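You operate a simulated robot arm through the tools that you are given. There is no shell and no other tool.

Carry out the task below with a simulated robot arm. There is one attempt and no reset: what you move stays moved.

## Task
Wind the purple tape to the white stripe, key each fault on the tally and switch the light off.
Fine: light on while you wind; one press a fault, on the key of its kind; stripe at the red line; brake back on.

It is judged by the outcome, as a careful person would: the job done as asked, and still so three seconds after it is handed in. It fails if anything else is knocked over, pushed out of place, dropped, spilled or broken.

## Robot
A 7-joint arm with a two-finger parallel gripper, fixed in place. Base frame: the origin is at the foot of the arm, x ahead of it, y to its left, z up; the work surface is at about z = 880. Units: mm, rad, N and s.
With the tool pointing down near the work surface it reaches from about 100 to 640 mm from the base axis. Its first joint turns from -1.152 to 1.152 rad. Payload 1.57 kg.
Tool frame: the origin (TCP) lies between the finger pads and is the grasp point; the fingertips stand 30 mm ahead of it; z points along the fingers, y is the line along which they close. Largest opening 80 mm; finger width 17, thickness 12; the body of the gripper, 40 by 82 mm, starts 80 mm behind the TCP.
Orientation is that of the tool frame in the base frame, as [roll, pitch, yaw] about the fixed x, y, z axes, in that order (R = Rz(yaw) Ry(pitch) Rx(roll)). With the fingers straight down and closing along the base's y, the tool's x points along the base's -x, its y along +y and its z along -z.

## Interface
- The arm moves only by the tool send_rows. Its argument "motion" is a list that holds one entry, the list of rows, each a list of 6 numbers: the shift along the base's x, y, z in m, then the turn, a rotation vector about the base's x, y, z in rad. In form: [[[tx, ty, tz, wx, wy, wz], ...]]. A call has 1 to 20 rows; each row shifts and turns the commanded pose from where the row before left it. "hand" is the finger opening in m, from 0 to 0.08, set as the call begins (left out, the last holds). A row lasts 0.2 s, in which the tool goes at most 50 mm and 0.15 rad; a call with a longer step from one row to the next is refused whole, and so is a gripper value outside its range. A pose out of reach is approached as far as the arm can. The call stops where the force on the tool passes 40 N (or 10 N more than at its start, if that is more) or the arm is blocked; 0.2 s more then pass. Each finger travels about 72 mm/s and halts on what it meets, pressing with about 39 N; the grip force reading is that of the motor and also rises with nothing between the fingers. The clock runs only during rows and for 0.2 s after the last one: add rows that do not move to give the fingers time. The reply holds the time, the measured pose of the TCP, the force on the tool along the base axes, the opening and the grip force, in the units named above and with some noise, with the torque about the TCP (base axes, N m) and any sound that the robot's microphone picked up, and new pictures: "pictures" is both (left out), scene, wrist or none.
- Cameras (640 x 400 px; columns grow to the right, rows downward): "scene" is fixed at [63.5, 438.8, 1422.7]; the picture's right is [-0.70, -0.71, 0.00], its down [-0.42, 0.42, -0.80] and it looks along [0.57, -0.57, -0.60] (base axes); focal length 299 px, centre (320, 200). "wrist" rides on the gripper at [72, -7, -122] in the tool frame; the picture's right is [0.09, 1.00, 0.00], its down [-0.84, 0.08, -0.54] and it looks along [-0.54, 0.05, 0.84] (tool axes); focal length 238 px, centre (320, 200). There is no depth. A picture from a camera that has moved, and an enlarged one, comes with that camera's place and axes in the base frame and with its lens.
- zoom(camera, box): a new picture of the part [left, top, right, bottom] of that camera's present view, enlarged. It takes no simulated time.
- close_job(): hands the job in; it is judged then, once.

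Nothing tells you positions but the pictures and the camera data. Unless the task says otherwise, let go and move clear before handing in.

The tools are called after "Call:" by a JSON object that holds its "method" and its "body". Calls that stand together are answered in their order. send_rows: Moves the arm, as the interface text tells. Its arguments: {"type":"object","properties":{"motion":{"type":"array","items":{"type":"array","items":{"type":"array","items":{"type":"number"}}}},"hand":{"type":"number"},"pictures":{"type":"string","enum":["both","scene","wrist","none"]}},"required":["motion"]} The other tools are called the same way: zoom (camera, box) takes an enlarged picture of a part of a camera's view; close_job () hands the job in.

At the start:

```text
time_s: 0.0
tcp_pos: [366.5, -125.5, 1221.3]
ee_rot: [3.141, 0.0, -3.141]
ft_force: [1.1, -0.4, -0.3]
moment: [0.01, -0.03, 0.01]
finger_gap: 80.1
gripper_force: 0.1
```

scene: 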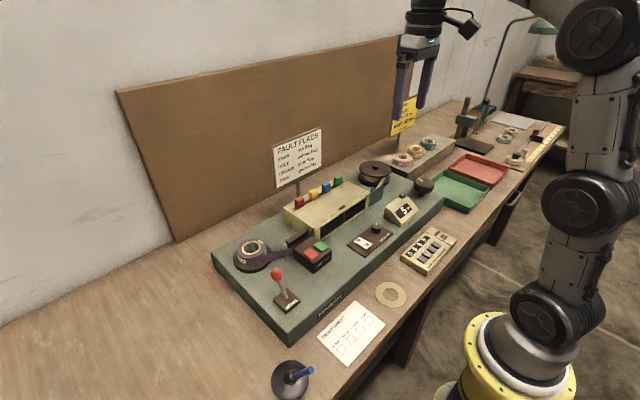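
wrist: 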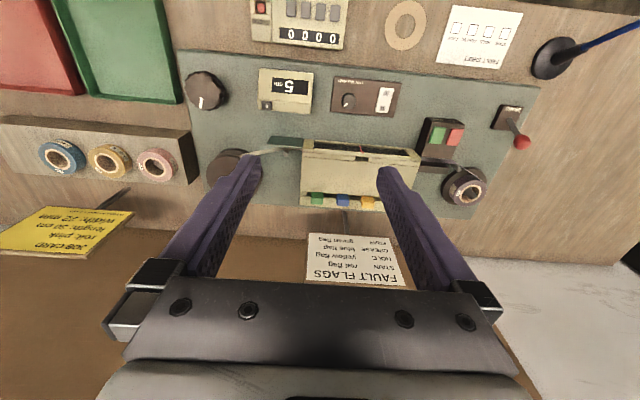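

I see a green winding machine on the bench with two reels, a cream light box with coloured flags, push buttons, a lever, a knob, a counter and a tally with keys. I will zoom in to read everything before I move.

Call:
{"method": "zoom", "body": {"camera": "scene", "box": [260, 120, 360, 200]}}

Call:
{"method": "zoom", "body": {"camera": "scene", "box": [210, 160, 350, 320]}}

Call:
{"method": "zoom", "body": {"camera": "scene", "box": [330, 150, 470, 280]}}

Call:
{"method": "zoom", "body": {"camera": "scene", "box": [260, 270, 420, 400]}}

Call:
{"method": "zoom", "body": {"camera": "wrist", "box": [180, 50, 340, 150]}}

Call:
{"method": "zoom", "body": {"camera": "wrist", "box": [300, 60, 560, 220]}}

Call:
{"method": "zoom", "body": {"camera": "wrist", "box": [230, 0, 550, 80]}}

Call:
{"method": "zoom", "body": {"camera": "wrist", "box": [290, 220, 420, 300]}}

```text
5.00 times, centred on (310, 160) of scene
camera zoom: at [63.5, 438.8, 1422.7], right [-0.7, -0.71, 0.0], down [-0.42, 0.42, -0.8], along [0.57, -0.57, -0.6], focal length 1494 px, centre (370, 400)
```

zoom: 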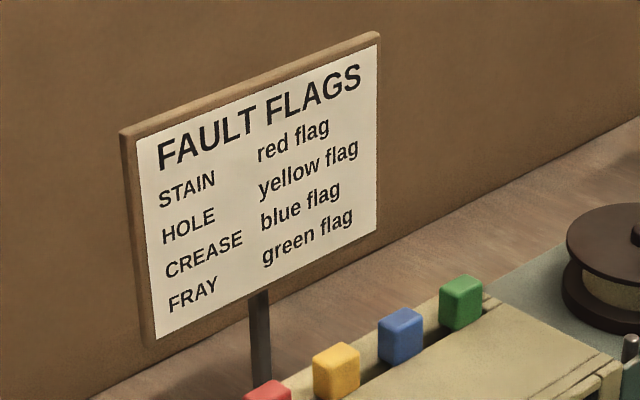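

```text
2.50 times, centred on (280, 240) of scene
camera zoom: at [63.5, 438.8, 1422.7], right [-0.7, -0.71, 0.0], down [-0.42, 0.42, -0.8], along [0.57, -0.57, -0.6], focal length 747 px, centre (420, 100)
```

zoom: 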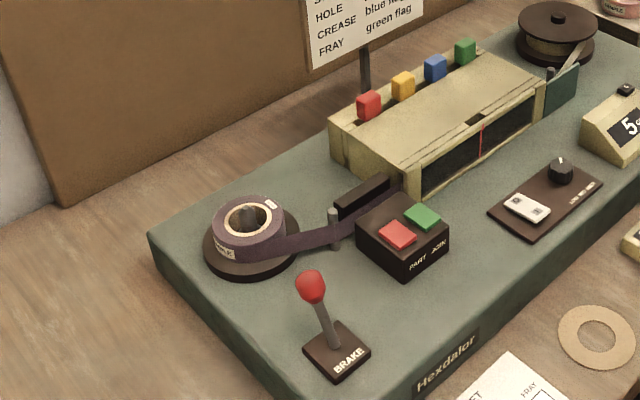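

```text
3.08 times, centred on (400, 215) of scene
camera zoom: at [63.5, 438.8, 1422.7], right [-0.7, -0.71, 0.0], down [-0.42, 0.42, -0.8], along [0.57, -0.57, -0.6], focal length 920 px, centre (74, 154)
```

zoom: 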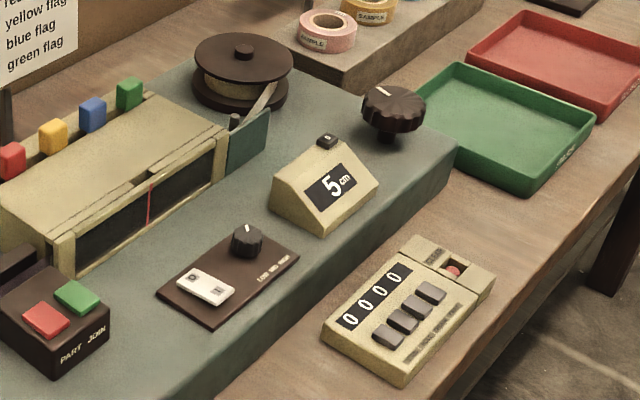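

```text
3.08 times, centred on (340, 335) of scene
camera zoom: at [63.5, 438.8, 1422.7], right [-0.7, -0.71, 0.0], down [-0.42, 0.42, -0.8], along [0.57, -0.57, -0.6], focal length 920 px, centre (258, -215)
```

zoom: 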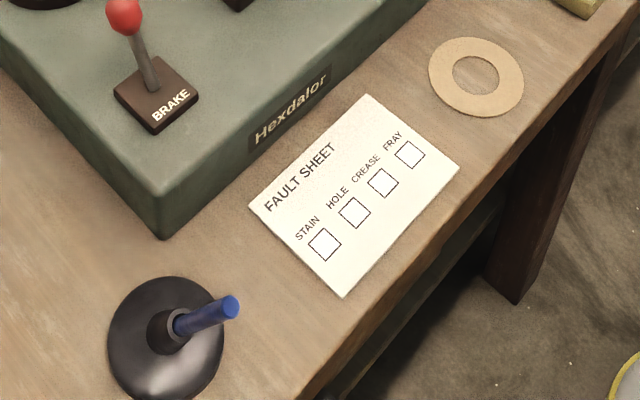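

```text
4.00 times, centred on (260, 100) of wrist
camera zoom: at [296.1, -132.3, 1343.0], right [-0.09, 1.0, 0.0], down [0.84, 0.08, 0.54], along [0.54, 0.05, -0.84], focal length 953 px, centre (560, 600)
```

zoom: 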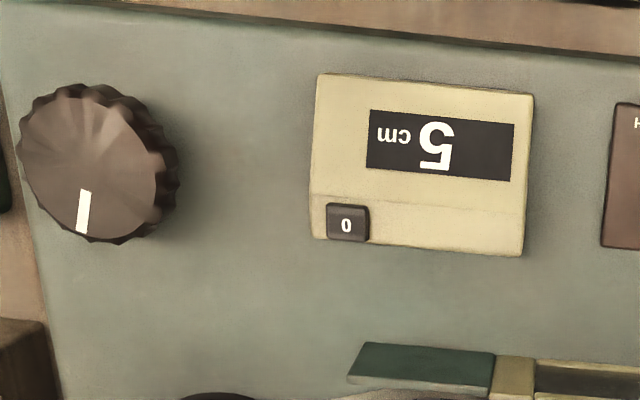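

```text
2.46 times, centred on (430, 140) of wrist
camera zoom: at [296.1, -132.3, 1343.0], right [-0.09, 1.0, 0.0], down [0.84, 0.08, 0.54], along [0.54, 0.05, -0.84], focal length 587 px, centre (49, 348)
```

zoom: 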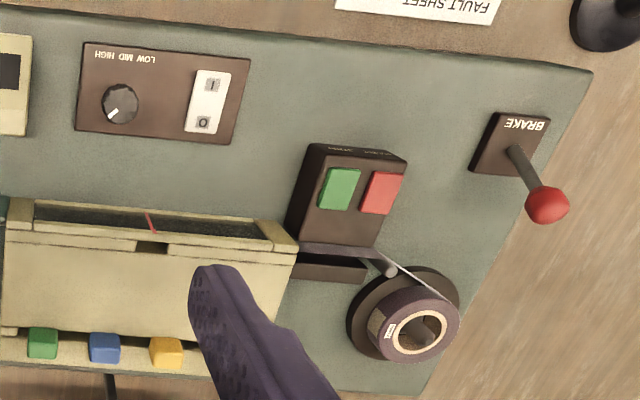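

```text
2.00 times, centred on (390, 40) of wrist
camera zoom: at [296.1, -132.3, 1343.0], right [-0.09, 1.0, 0.0], down [0.84, 0.08, 0.54], along [0.54, 0.05, -0.84], focal length 477 px, centre (180, 520)
```

zoom: 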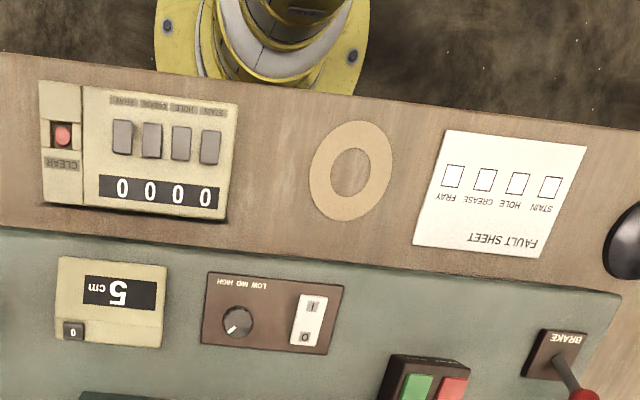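

```text
4.92 times, centred on (355, 260) of wrist
camera zoom: at [296.1, -132.3, 1343.0], right [-0.09, 1.0, 0.0], down [0.84, 0.08, 0.54], along [0.54, 0.05, -0.84], focal length 1173 px, centre (148, -95)
```

zoom: 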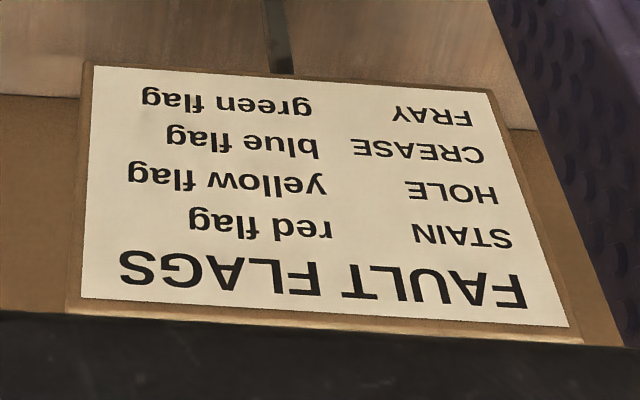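

The wrist and scene pictures together put the deck top at about z = 885 and the bench at about 825. The light rocker is near (365, -10), the winding knob near (375, -314) and the tally near (250, -130). I'm moving nearer the light switch with the fingers closed to refine these.

Call:
{"method": "send_rows", "body": {"motion": [[[-0.0044, 0.0208, -0.037, 0, 0, 0], [-0.0044, 0.0208, -0.037, 0, 0, 0], [-0.0044, 0.0208, -0.037, 0, 0, 0], [-0.0044, 0.0208, -0.037, 0, 0, 0], [-0.0044, 0.0208, -0.037, 0, 0, 0], [-0.0044, 0.0208, -0.037, 0, 0, 0], [0, 0, 0, 0, 0, 0]]], "hand": 0}}

```text
time_s: 1.6
tcp_pos: [342.0, 0.4, 1000.7]
ee_rot: [3.141, 0.0, -3.141]
ft_force: [0.1, 0.8, -0.2]
moment: [-0.03, 0.01, 0.0]
finger_gap: 0.2
gripper_force: 21.3
camera wrist: at [270.9, -6.4, 1121.4], right [-0.09, 1.0, 0.0], down [0.84, 0.08, 0.54], along [0.54, 0.05, -0.84], focal length 238 px, centre (320, 200)
```

scene: 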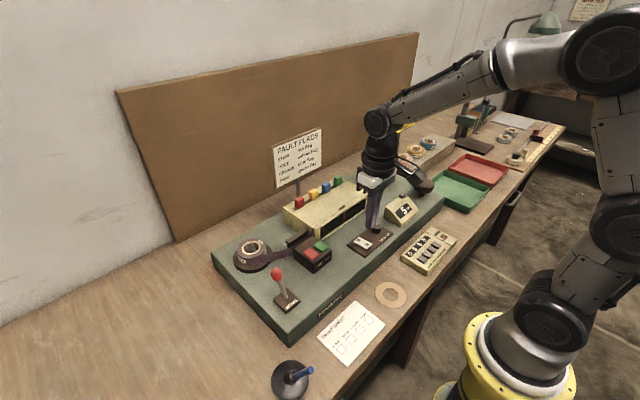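
wrist: 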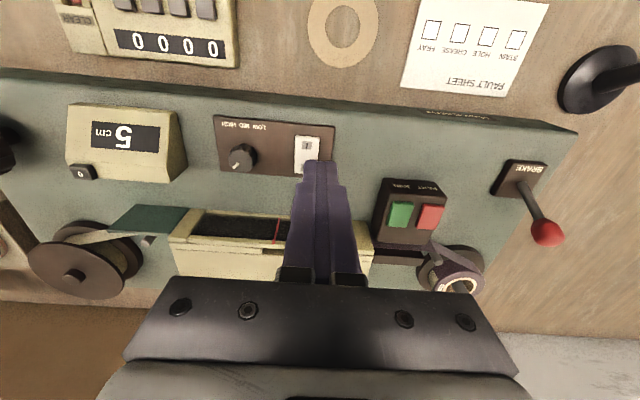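

The fingers are above and just beyond the rocker. I will zoom in on both views to fix the switch, the lever and the box.

Call:
{"method": "zoom", "body": {"camera": "wrist", "box": [210, 100, 350, 190]}}

Call:
{"method": "zoom", "body": {"camera": "wrist", "box": [370, 130, 590, 300]}}

Call:
{"method": "zoom", "body": {"camera": "scene", "box": [320, 190, 420, 270]}}

Call:
{"method": "zoom", "body": {"camera": "wrist", "box": [0, 90, 300, 300]}}

```text
4.44 times, centred on (280, 145) of wrist
camera zoom: at [270.9, -6.4, 1121.4], right [-0.09, 1.0, 0.0], down [0.84, 0.08, 0.54], along [0.54, 0.05, -0.84], focal length 1059 px, centre (498, 444)
```

zoom: 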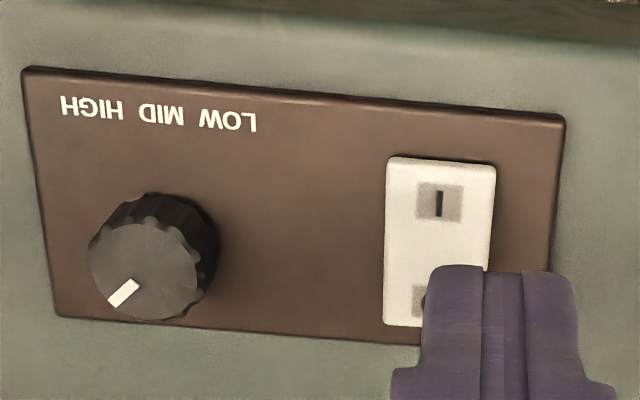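

```text
2.35 times, centred on (480, 215) of wrist
camera zoom: at [270.9, -6.4, 1121.4], right [-0.09, 1.0, 0.0], down [0.84, 0.08, 0.54], along [0.54, 0.05, -0.84], focal length 561 px, centre (-56, 165)
```

zoom: 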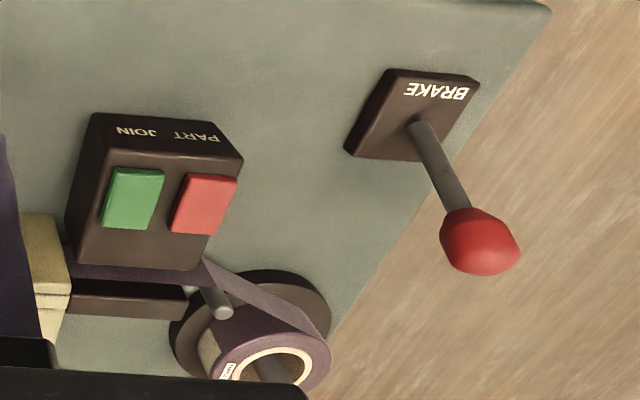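

```text
5.00 times, centred on (370, 230) of scene
camera zoom: at [63.5, 438.8, 1422.7], right [-0.7, -0.71, 0.0], down [-0.42, 0.42, -0.8], along [0.57, -0.57, -0.6], focal length 1494 px, centre (70, 50)
```

zoom: 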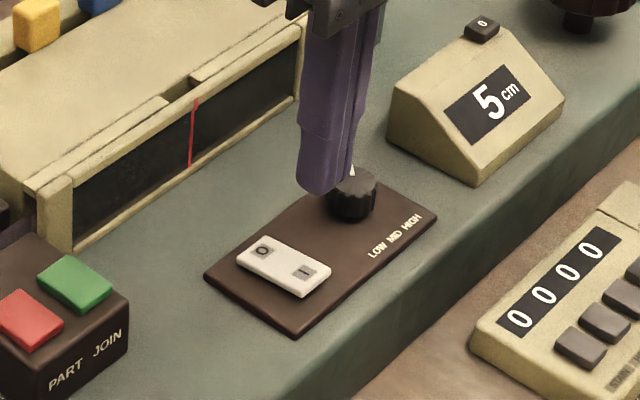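

```text
1.90 times, centred on (150, 195) of wrist
camera zoom: at [270.9, -6.4, 1121.4], right [-0.09, 1.0, 0.0], down [0.84, 0.08, 0.54], along [0.54, 0.05, -0.84], focal length 454 px, centre (644, 210)
```

zoom: 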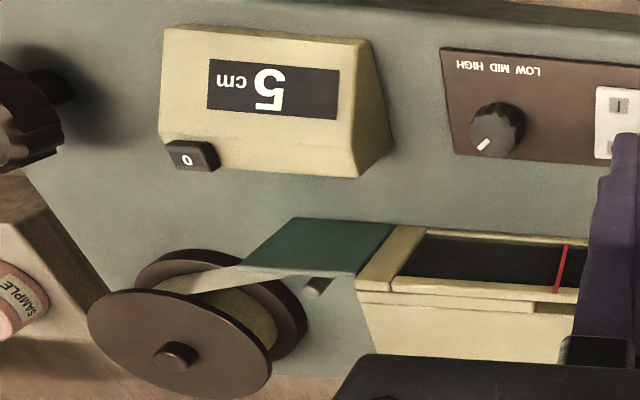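

The rocker lies at about (363, -11, 900). Its "I" end is the one toward the robot and it is on the O side now. I'll lower the closed fingertips over the "I" end.

Call:
{"method": "send_rows", "body": {"motion": [[[0.008, -0.0119, -0.03, 0, 0, 0], [0, 0, -0.025, 0, 0, 0], [0, 0, -0.008, 0, 0, 0], [0, 0, 0, 0, 0, 0]]]}}

```text
time_s: 2.6
tcp_pos: [348.5, -13.0, 935.4]
ee_rot: [-3.14, 0.0, 3.142]
ft_force: [0.0, 1.1, 0.3]
moment: [-0.01, -0.02, 0.01]
finger_gap: 0.0
gripper_force: 21.6
camera wrist: at [278.0, -20.1, 1057.8], right [-0.09, 1.0, 0.0], down [0.84, 0.08, 0.54], along [0.54, 0.05, -0.84], focal length 238 px, centre (320, 200)
```

scene: 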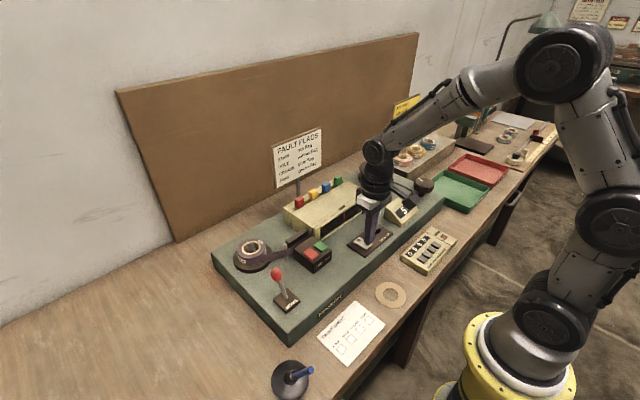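
wrist: 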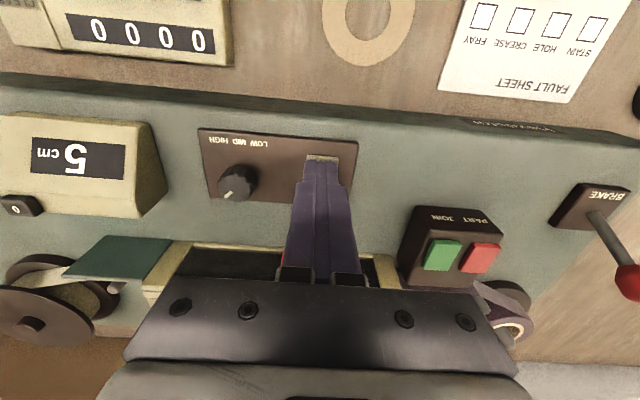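

Call:
{"method": "zoom", "body": {"camera": "wrist", "box": [270, 130, 370, 200]}}

Call:
{"method": "zoom", "body": {"camera": "scene", "box": [330, 200, 410, 264]}}

```text
5.71 times, centred on (320, 165) of wrist
camera zoom: at [278.0, -20.1, 1057.8], right [-0.09, 1.0, 0.0], down [0.84, 0.08, 0.54], along [0.54, 0.05, -0.84], focal length 1362 px, centre (320, 400)
```

zoom: 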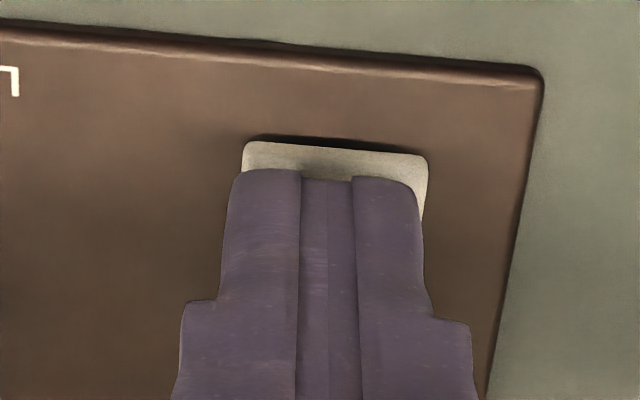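

```text
6.25 times, centred on (370, 232) of scene
camera zoom: at [63.5, 438.8, 1422.7], right [-0.7, -0.71, 0.0], down [-0.42, 0.42, -0.8], along [0.57, -0.57, -0.6], focal length 1868 px, centre (8, 0)
```

zoom: 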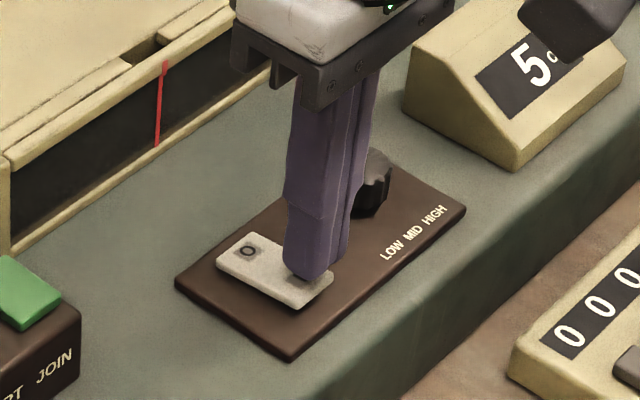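

The fingertips hang right over the "I" end. I'm pressing straight down in small steps.

Call:
{"method": "send_rows", "body": {"motion": [[[-0.003, 0.001, 0, 0, 0, 0], [0, 0, -0.003, 0, 0, 0], [0, 0, -0.003, 0, 0, 0], [0, 0, -0.002, 0, 0, 0], [0, 0, -0.002, 0, 0, 0]]]}}

```text
time_s: 3.8
tcp_pos: [346.2, -11.8, 925.6]
ee_rot: [-3.141, 0.0, -3.142]
ft_force: [-2.4, -1.2, 1.9]
moment: [0.01, 0.07, 0.02]
finger_gap: 0.3
gripper_force: 21.1
camera wrist: at [274.9, -18.3, 1048.4], right [-0.09, 1.0, 0.0], down [0.84, 0.08, 0.54], along [0.54, 0.05, -0.84], focal length 238 px, centre (320, 200)
```

scene: 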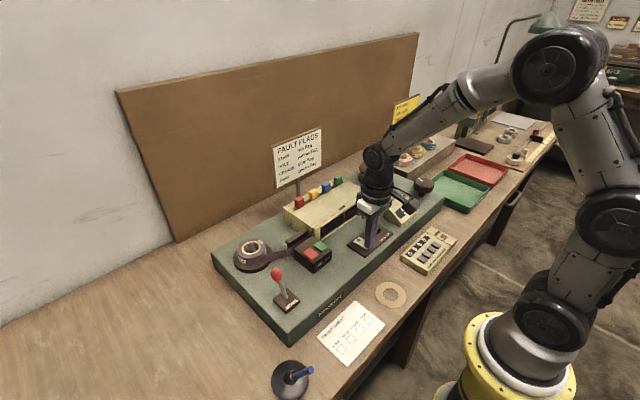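
wrist: 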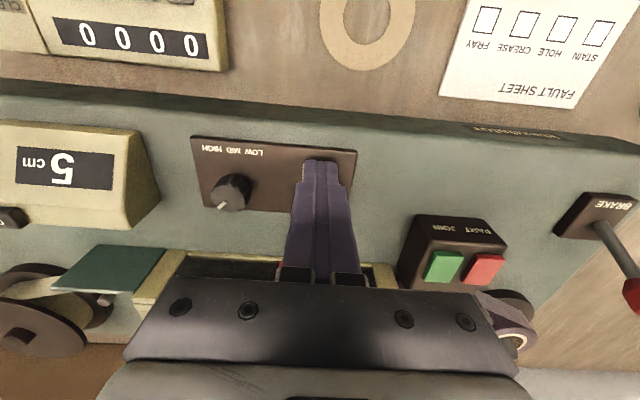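

Contact has begun, with about 2 N on the tool. I'm pressing a little further until the rocker goes over.

Call:
{"method": "send_rows", "body": {"motion": [[[0, 0, -0.002, 0, 0, 0], [0, 0, -0.002, 0, 0, 0], [0, 0, -0.001, 0, 0, 0]]]}}

Call:
{"method": "zoom", "body": {"camera": "scene", "box": [270, 170, 410, 264]}}

```text
time_s: 4.6
tcp_pos: [346.0, -12.8, 922.6]
ee_rot: [3.141, 0.003, 3.141]
ft_force: [-10.5, 5.7, 29.3]
moment: [0.2, 0.13, 0.07]
finger_gap: 0.2
gripper_force: 21.1
heard: click
camera wrist: at [274.8, -18.4, 1044.8], right [-0.09, 1.0, 0.0], down [0.83, 0.08, 0.55], along [0.54, 0.05, -0.84], focal length 238 px, centre (320, 200)
```

scene: 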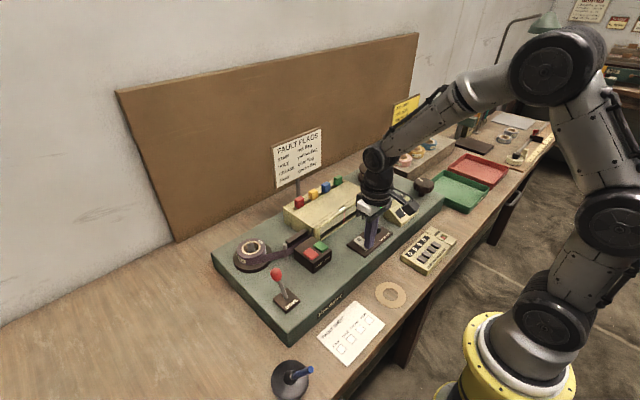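
wrist: 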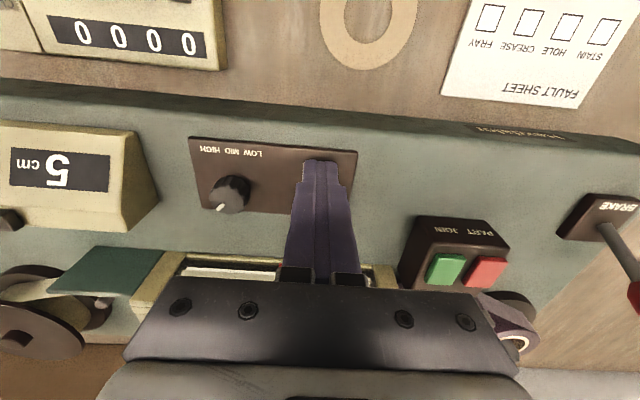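

```text
4.26 times, centred on (340, 217) of scene
camera zoom: at [62.8, 439.0, 1422.7], right [-0.7, -0.71, 0.0], down [-0.42, 0.42, -0.8], along [0.57, -0.57, -0.6], focal length 1272 px, centre (235, 128)
```

zoom: 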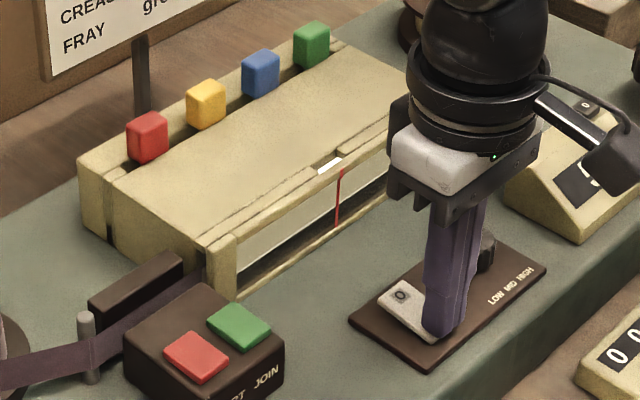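

The light clicked on and the window is now white. The brake lever's red knob is near (402, 227, 945), leaning away from the robot, so I'll lift and go round behind it.

Call:
{"method": "send_rows", "body": {"motion": [[[0, 0, 0.03, 0, 0, 0], [0, 0, 0.03, 0, 0, 0], [0, 0, 0.035, 0, 0, 0], [0.0145, 0.04, 0, 0, 0, 0], [0.0145, 0.04, 0, 0, 0, 0], [0.0145, 0.04, 0, 0, 0, 0], [0.0145, 0.04, 0, 0, 0, 0], [0.0145, 0.04, 0, 0, 0, 0], [0.0145, 0.04, 0, 0, 0, 0], [0, 0, 0, 0, 0, 0]]]}}

Call:
{"method": "zoom", "body": {"camera": "scene", "box": [210, 170, 350, 320]}}

Call:
{"method": "zoom", "body": {"camera": "scene", "box": [280, 160, 400, 240]}}

```text
time_s: 6.8
tcp_pos: [434.2, 229.5, 1016.5]
ee_rot: [3.141, 0.0, 3.141]
ft_force: [-0.2, 0.0, 1.0]
moment: [0.01, -0.02, 0.0]
finger_gap: 0.0
gripper_force: 20.7
camera wrist: at [362.6, 222.2, 1137.8], right [-0.09, 1.0, 0.0], down [0.84, 0.08, 0.54], along [0.54, 0.05, -0.84], focal length 238 px, centre (320, 200)
```

scene: 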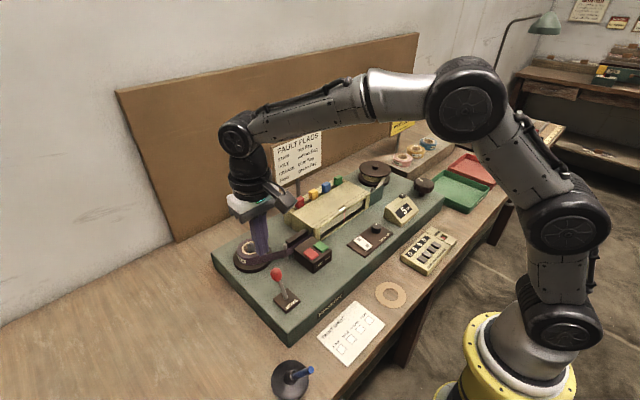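
wrist: 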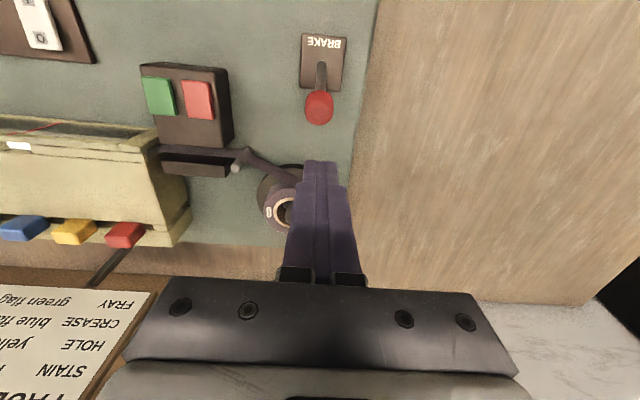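

```text
2.67 times, centred on (280, 245) of scene
camera zoom: at [63.5, 438.8, 1422.7], right [-0.7, -0.71, 0.0], down [-0.42, 0.42, -0.8], along [0.57, -0.57, -0.6], focal length 797 px, centre (427, 80)
```

zoom: 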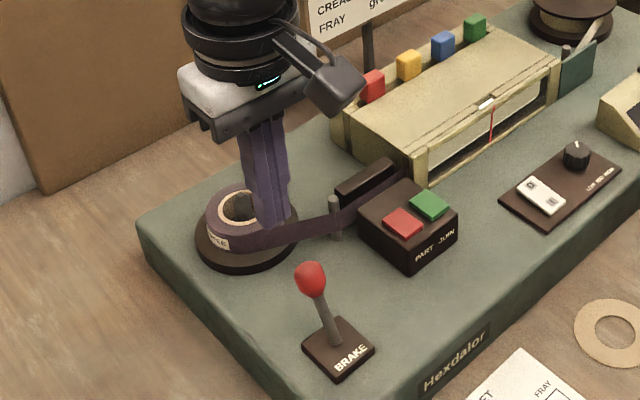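

```text
5.00 times, centred on (340, 200) of scene
camera zoom: at [63.5, 438.8, 1422.7], right [-0.7, -0.71, 0.0], down [-0.42, 0.42, -0.8], along [0.57, -0.57, -0.6], focal length 1494 px, centre (220, 200)
```

zoom: 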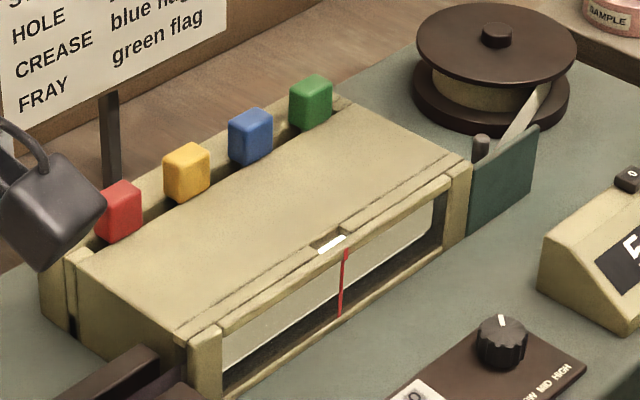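

The fingers are just beyond the knob and clear of the supply reel. I'll lower to knob height and pull the lever toward the robot.

Call:
{"method": "send_rows", "body": {"motion": [[[0, -0.003, -0.03, 0, 0, 0], [0, 0, -0.026, 0, 0, 0], [0, 0, 0, 0, 0, 0]]]}}

Call:
{"method": "zoom", "body": {"camera": "scene", "box": [230, 210, 330, 310]}}

```text
time_s: 7.6
tcp_pos: [432.4, 225.6, 957.9]
ee_rot: [3.14, 0.0, -3.141]
ft_force: [-0.1, -0.6, 0.1]
moment: [-0.03, -0.01, -0.01]
finger_gap: 0.0
gripper_force: 21.3
camera wrist: at [362.1, 218.8, 1080.0], right [-0.09, 1.0, 0.0], down [0.84, 0.08, 0.54], along [0.54, 0.05, -0.84], focal length 238 px, centre (320, 200)
```

scene: 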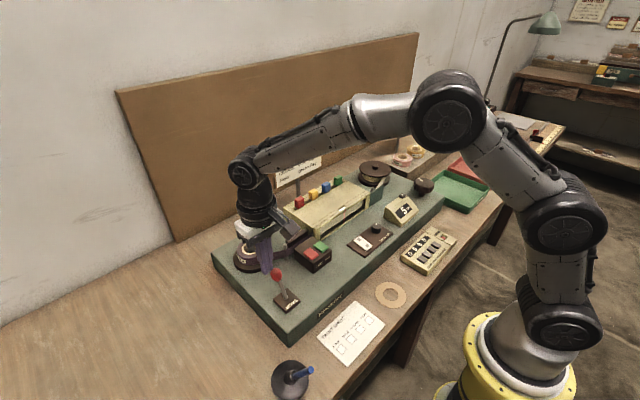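
wrist: 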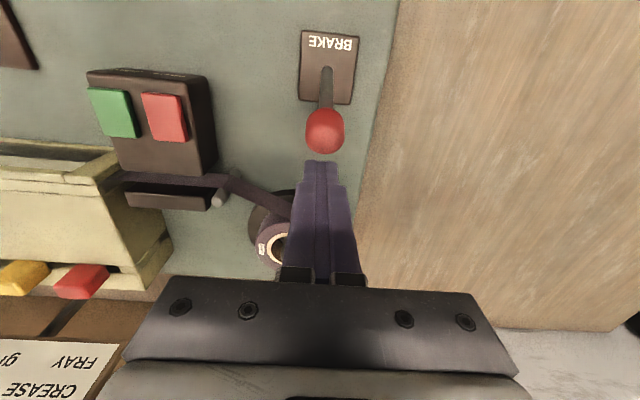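

```text
4.00 times, centred on (280, 260) of scene
camera zoom: at [63.5, 438.8, 1422.7], right [-0.7, -0.71, 0.0], down [-0.42, 0.42, -0.8], along [0.57, -0.57, -0.6], focal length 1196 px, centre (480, -40)
```

zoom: 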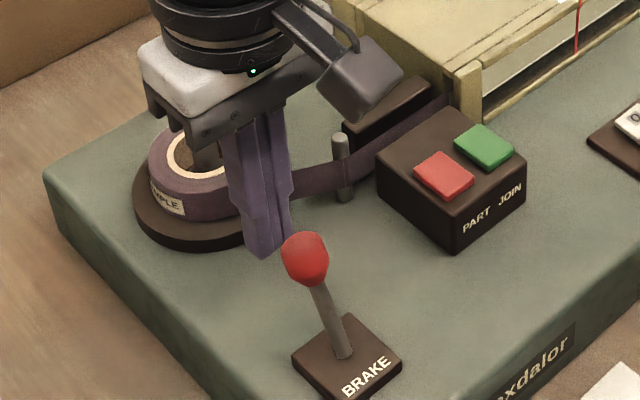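

The fingertip is beyond the knob and aligned in y. Now I pull toward the robot.

Call:
{"method": "send_rows", "body": {"motion": [[[-0.005, 0, 0, 0, 0, 0], [-0.005, 0, 0, 0, 0, 0], [-0.005, 0, 0, 0, 0, 0], [-0.005, 0, 0, 0, 0, 0], [-0.005, 0, 0, 0, 0, 0], [-0.005, 0, 0, 0, 0, 0], [-0.005, 0, 0, 0, 0, 0], [-0.005, 0, 0, 0, 0, 0], [-0.005, 0, 0, 0, 0, 0], [-0.005, 0, 0, 0, 0, 0]]]}}

Call:
{"method": "zoom", "body": {"camera": "scene", "box": [230, 210, 330, 310]}}

```text
time_s: 9.8
tcp_pos: [383.6, 225.7, 959.6]
ee_rot: [-3.141, 0.001, 3.141]
ft_force: [-0.6, 0.2, 1.0]
moment: [0.03, 0.02, 0.01]
finger_gap: 0.0
gripper_force: 21.5
camera wrist: at [312.0, 218.7, 1081.7], right [-0.09, 1.0, 0.0], down [0.84, 0.08, 0.54], along [0.54, 0.05, -0.84], focal length 238 px, centre (320, 200)
```

scene: 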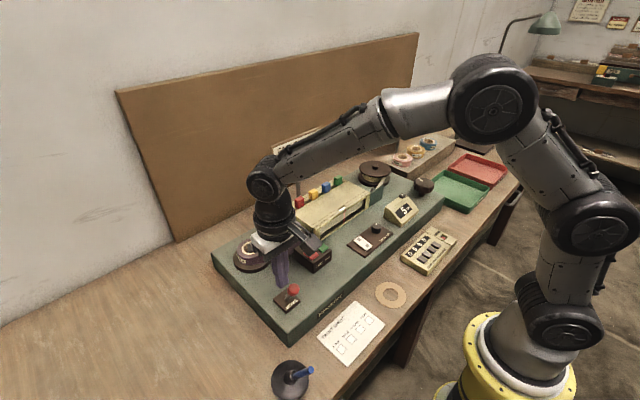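
wrist: 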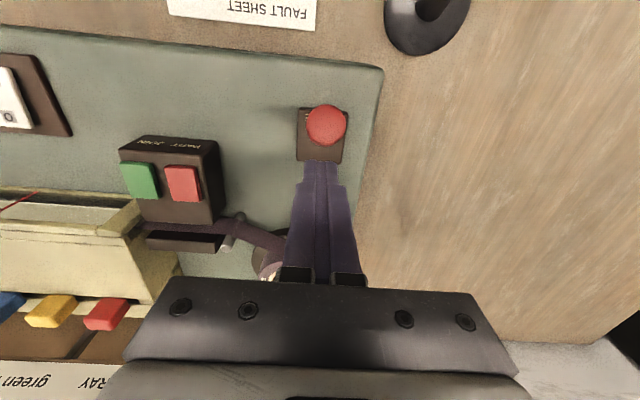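

```text
4.00 times, centred on (280, 260) of scene
camera zoom: at [63.5, 438.8, 1422.7], right [-0.7, -0.71, 0.0], down [-0.42, 0.42, -0.8], along [0.57, -0.57, -0.6], focal length 1196 px, centre (480, -40)
```

zoom: 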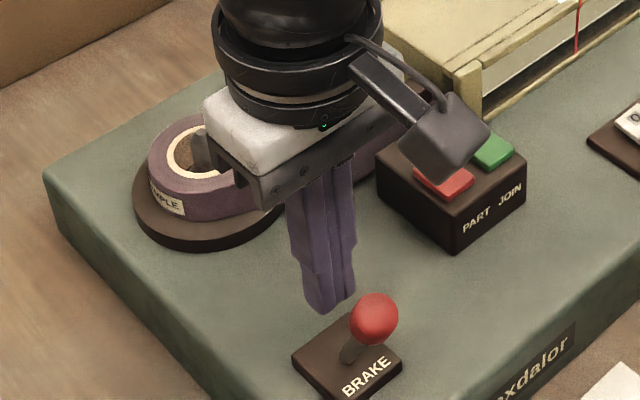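

The lever has snapped over toward the robot, so the brake looks released. I'll lift clear and cross to the winding knob with the hand open.

Call:
{"method": "send_rows", "body": {"motion": [[[0.004, 0, 0.03, 0, 0, 0], [0, 0, 0.035, 0, 0, 0], [0, -0.045, 0, 0, 0, 0], [0, -0.045, 0, 0, 0, 0], [0, -0.045, 0, 0, 0, 0], [0, -0.045, 0, 0, 0, 0], [-0.001, -0.045, 0, 0, 0, 0], [-0.001, -0.045, 0, 0, 0, 0], [-0.001, -0.045, 0, 0, 0, 0], [-0.001, -0.045, 0, 0, 0, 0], [-0.002, -0.045, 0, 0, 0, 0], [-0.002, -0.045, 0, 0, 0, 0], [-0.002, -0.045, 0, 0, 0, 0], [-0.002, -0.045, 0, 0, 0, 0], [0, 0, 0, 0, 0, 0], [0, 0, 0, 0, 0, 0]]], "hand": 0.08}}

Call:
{"method": "zoom", "body": {"camera": "scene", "box": [200, 160, 400, 320]}}

Call:
{"method": "zoom", "body": {"camera": "scene", "box": [350, 120, 470, 220]}}

```text
time_s: 13.2
tcp_pos: [376.3, -314.4, 1025.7]
ee_rot: [-3.141, 0.0, -3.14]
ft_force: [0.2, 0.4, 0.1]
moment: [-0.01, 0.03, 0.0]
finger_gap: 80.1
gripper_force: 0.0
camera wrist: at [305.7, -320.2, 1147.5], right [-0.09, 1.0, 0.0], down [0.84, 0.08, 0.54], along [0.54, 0.05, -0.84], focal length 238 px, centre (320, 200)
```

scene: 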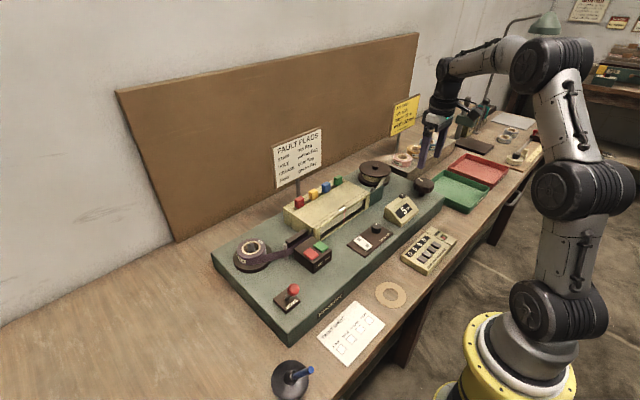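
wrist: 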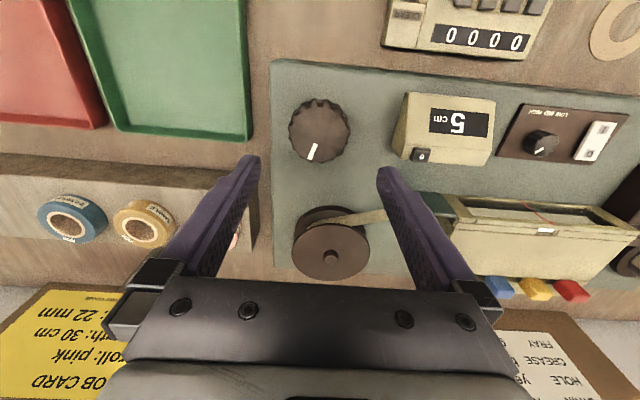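

```text
2.50 times, centred on (300, 240) of scene
camera zoom: at [63.5, 438.8, 1422.7], right [-0.7, -0.71, 0.0], down [-0.42, 0.42, -0.8], along [0.57, -0.57, -0.6], focal length 747 px, centre (370, 100)
```

zoom: 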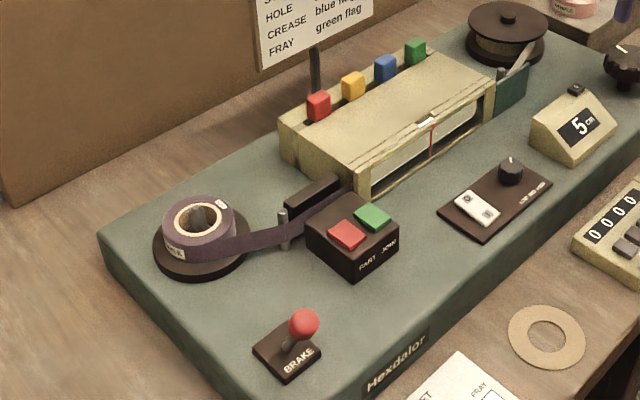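

```text
4.00 times, centred on (410, 170) of scene
camera zoom: at [63.5, 438.8, 1422.7], right [-0.7, -0.71, 0.0], down [-0.42, 0.42, -0.8], along [0.57, -0.57, -0.6], focal length 1196 px, centre (-40, 320)
```

zoom: 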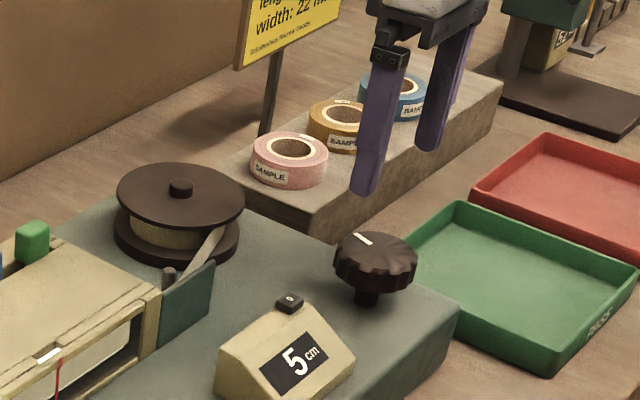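

The knob sits at about (372, -314, top 925), with clear room all round for the open fingers. Its tape enters the take-up reel on the near side, so I expect counter-clockwise (seen from above) to wind. First I'll pre-turn the wrist clockwise up here to gain stroke.

Call:
{"method": "send_rows", "body": {"motion": [[[0, 0, 0, 0, 0, -0.15], [0, 0, 0, 0, 0, -0.15], [0, 0, 0, 0, 0, -0.15], [0, 0, 0, 0, 0, -0.15], [0, 0, 0, 0, 0, -0.15], [0, 0, 0, 0, 0, -0.15], [0, 0, 0, 0, 0, -0.15], [0, 0, 0, 0, 0, -0.15], [0, 0, 0, 0, 0, 0]]]}}

Call:
{"method": "zoom", "body": {"camera": "scene", "box": [280, 160, 400, 240]}}

```text
time_s: 15.2
tcp_pos: [374.1, -315.3, 1024.9]
ee_rot: [3.141, -0.001, 1.94]
ft_force: [0.0, 0.2, -0.6]
moment: [0.02, -0.01, 0.0]
finger_gap: 80.1
gripper_force: 0.1
camera wrist: at [343.4, -249.5, 1147.1], right [0.9, 0.45, 0.0], down [0.37, -0.75, 0.54], along [0.24, -0.49, -0.84], focal length 238 px, centre (320, 200)
```

scene: 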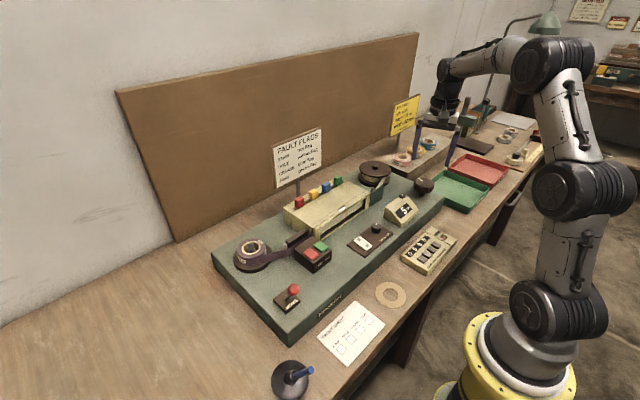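
wrist: 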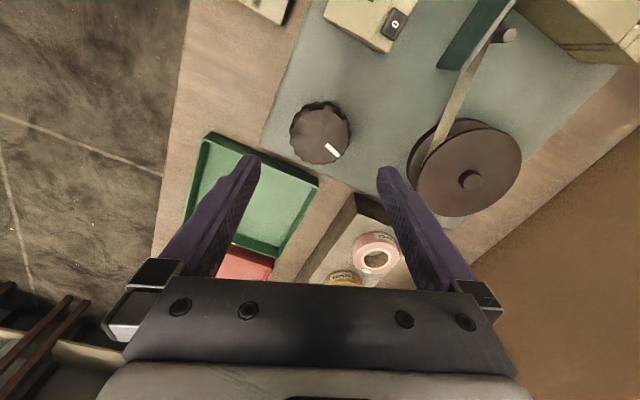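

```text
5.00 times, centred on (340, 200) of scene
camera zoom: at [63.5, 438.8, 1422.7], right [-0.7, -0.71, 0.0], down [-0.42, 0.42, -0.8], along [0.57, -0.57, -0.6], focal length 1494 px, centre (220, 200)
```

zoom: 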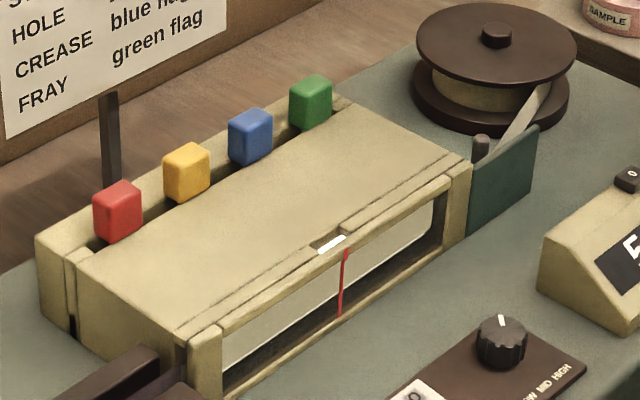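

The knob centre refines to about (373, -313). I'm descending around it with the fingers open.

Call:
{"method": "send_rows", "body": {"motion": [[[-0.001, 0.002, -0.04, 0, 0, 0], [0, 0, -0.04, 0, 0, 0], [0, 0, -0.012, 0, 0, 0], [0, 0, 0, 0, 0, 0]]]}}

Call:
{"method": "zoom", "body": {"camera": "scene", "box": [370, 130, 470, 220]}}

```text
time_s: 16.2
tcp_pos: [373.6, -313.2, 932.7]
ee_rot: [-3.141, 0.0, 1.943]
ft_force: [-0.5, 1.0, 0.1]
moment: [0.02, -0.01, -0.01]
finger_gap: 79.9
gripper_force: 0.1
camera wrist: at [342.7, -248.4, 1055.1], right [0.89, 0.45, 0.0], down [0.38, -0.75, 0.54], along [0.24, -0.48, -0.84], focal length 238 px, centre (320, 200)
```

scene: 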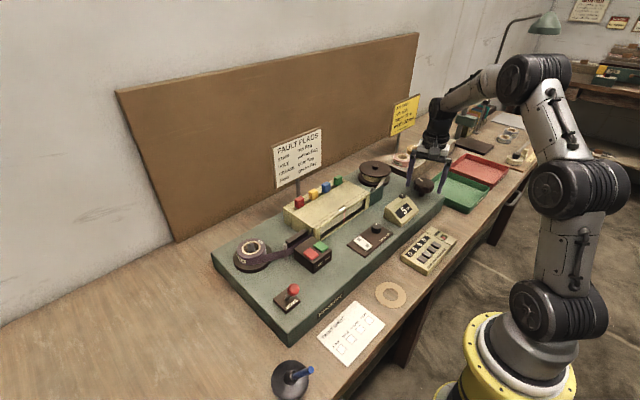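
wrist: 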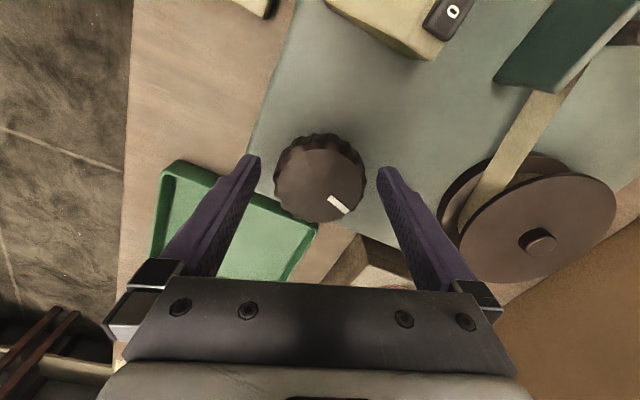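

```text
4.44 times, centred on (420, 175) of scene
camera zoom: at [63.5, 438.8, 1422.7], right [-0.7, -0.71, 0.0], down [-0.42, 0.42, -0.8], along [0.57, -0.57, -0.6], focal length 1328 px, centre (-124, 311)
```

zoom: 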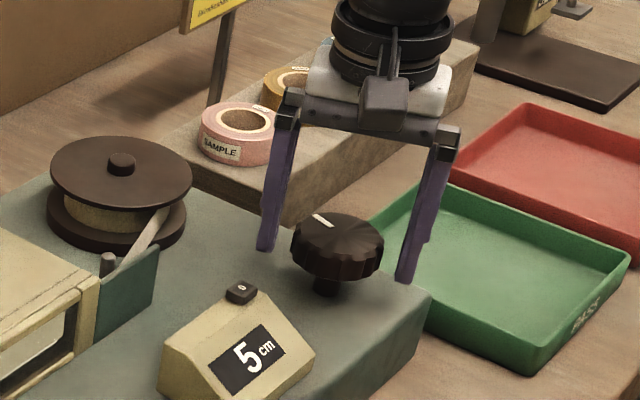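

The knob's top face is centred between the pads to within a millimetre or two. I'm closing the fingers on it.

Call:
{"method": "send_rows", "body": {"motion": [[[0, 0, 0, 0, 0, 0], [0, 0, 0, 0, 0, 0], [0, 0, 0, 0, 0, 0]]], "hand": 0.045}}

Call:
{"method": "zoom", "body": {"camera": "scene", "box": [370, 130, 470, 220]}}

```text
time_s: 17.0
tcp_pos: [374.3, -313.2, 933.4]
ee_rot: [-3.142, 0.0, 1.943]
ft_force: [1.5, 1.0, -2.8]
moment: [-0.12, -0.28, -0.01]
finger_gap: 57.1
gripper_force: 45.0
camera wrist: at [342.9, -248.3, 1055.3], right [0.89, 0.45, 0.0], down [0.38, -0.75, 0.54], along [0.24, -0.48, -0.84], focal length 238 px, centre (320, 200)
```

scene: 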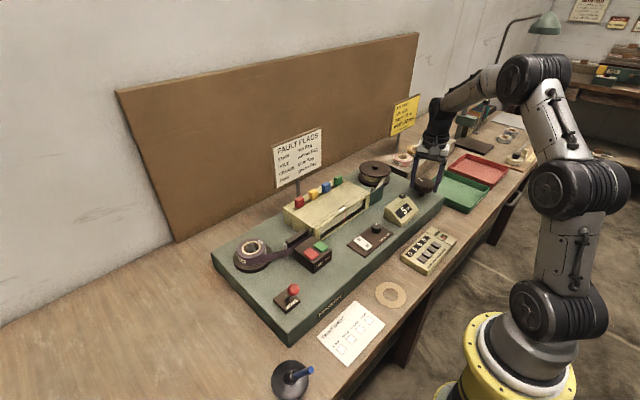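
wrist: 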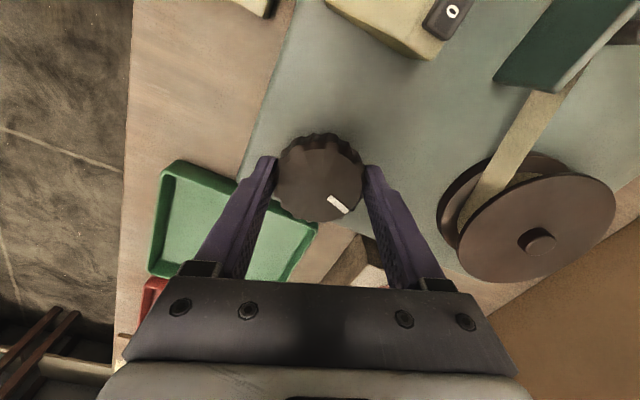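

```text
4.44 times, centred on (420, 175) of scene
camera zoom: at [63.5, 438.8, 1422.7], right [-0.7, -0.71, 0.0], down [-0.42, 0.42, -0.8], along [0.57, -0.57, -0.6], focal length 1328 px, centre (-124, 311)
```

zoom: 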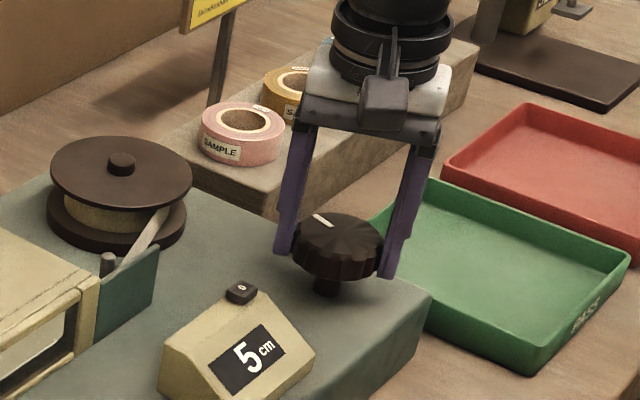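

The knob is gripped at 57 mm across. I'll turn it a little counter-clockwise to test the direction.

Call:
{"method": "send_rows", "body": {"motion": [[[0, 0, 0, 0, 0, 0.1], [0, 0, 0, 0, 0, 0.1], [0, 0, 0, 0, 0, 0.1]]]}}

Call:
{"method": "zoom", "body": {"camera": "scene", "box": [280, 160, 400, 240]}}

Call:
{"method": "zoom", "body": {"camera": "scene", "box": [350, 130, 470, 230]}}

```text
time_s: 17.8
tcp_pos: [372.8, -312.9, 932.8]
ee_rot: [3.141, 0.001, 2.244]
ft_force: [5.9, -2.0, -4.3]
moment: [0.31, 0.48, -0.37]
finger_gap: 57.0
gripper_force: 44.9
camera wrist: at [324.7, -261.0, 1055.3], right [0.72, 0.69, 0.0], down [0.58, -0.61, 0.54], along [0.38, -0.39, -0.84], focal length 238 px, centre (320, 200)
```

scene: 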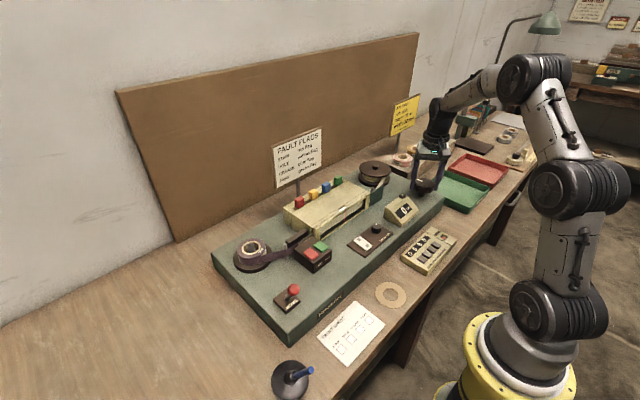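
wrist: 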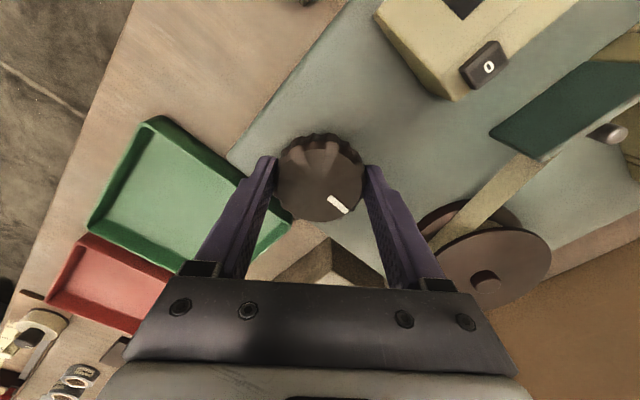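

```text
5.00 times, centred on (340, 200) of scene
camera zoom: at [63.7, 438.7, 1422.7], right [-0.7, -0.71, 0.0], down [-0.42, 0.42, -0.8], along [0.57, -0.57, -0.6], focal length 1494 px, centre (220, 200)
```

zoom: 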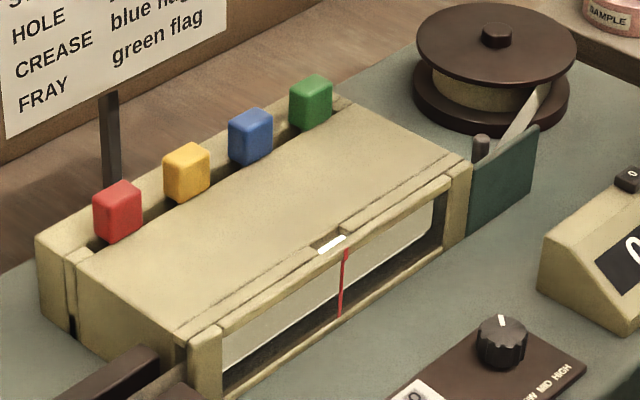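

```text
4.00 times, centred on (410, 180) of scene
camera zoom: at [63.7, 438.7, 1422.7], right [-0.7, -0.71, 0.0], down [-0.42, 0.42, -0.8], along [0.57, -0.57, -0.6], focal length 1196 px, centre (-40, 280)
```

zoom: 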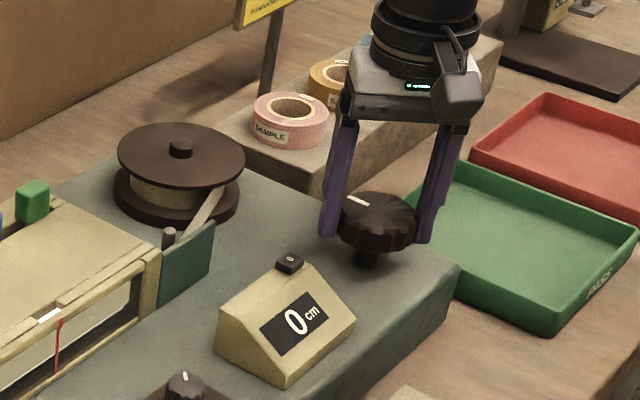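

The counter went from 5 to 0 with this small turn. I'll check the supply reel, the brake and the tape before I turn any more.

Call:
{"method": "zoom", "body": {"camera": "scene", "box": [220, 220, 320, 310]}}

Call:
{"method": "zoom", "body": {"camera": "scene", "box": [310, 190, 390, 245]}}

Call:
{"method": "zoom", "body": {"camera": "scene", "box": [380, 190, 430, 230]}}

```text
4.44 times, centred on (270, 265) of scene
camera zoom: at [63.7, 438.7, 1422.7], right [-0.7, -0.71, 0.0], down [-0.42, 0.42, -0.8], along [0.57, -0.57, -0.6], focal length 1328 px, centre (542, -89)
```

zoom: 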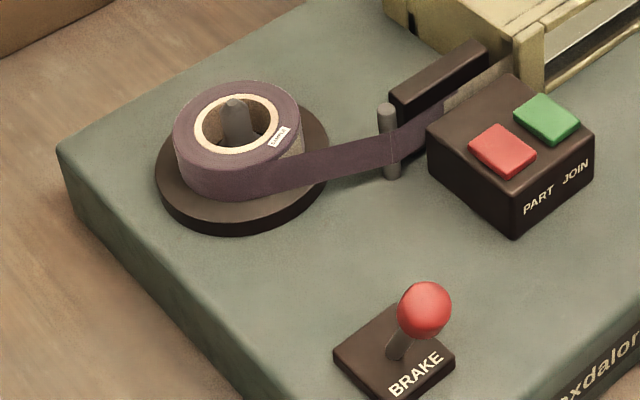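

```text
7.27 times, centred on (350, 218) of scene
camera zoom: at [63.7, 438.7, 1422.7], right [-0.7, -0.71, 0.0], down [-0.42, 0.42, -0.8], along [0.57, -0.57, -0.6], focal length 2174 px, centre (102, 73)
```

zoom: 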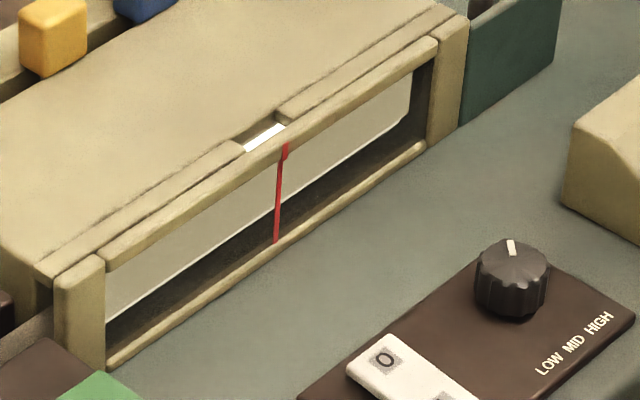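

```text
10.00 times, centred on (405, 210) of scene
camera zoom: at [63.7, 438.7, 1422.7], right [-0.7, -0.71, 0.0], down [-0.42, 0.42, -0.8], along [0.57, -0.57, -0.6], focal length 2989 px, centre (-530, 100)
```

zoom: 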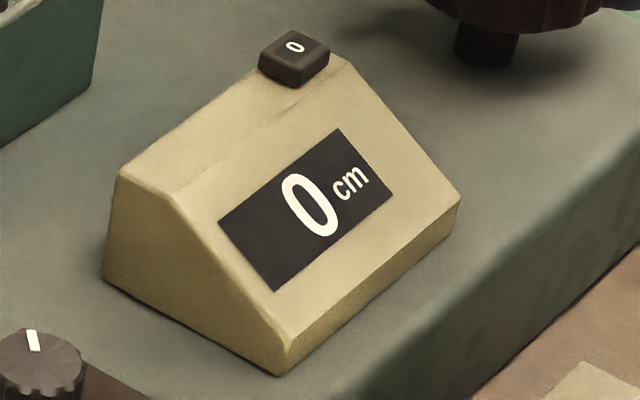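

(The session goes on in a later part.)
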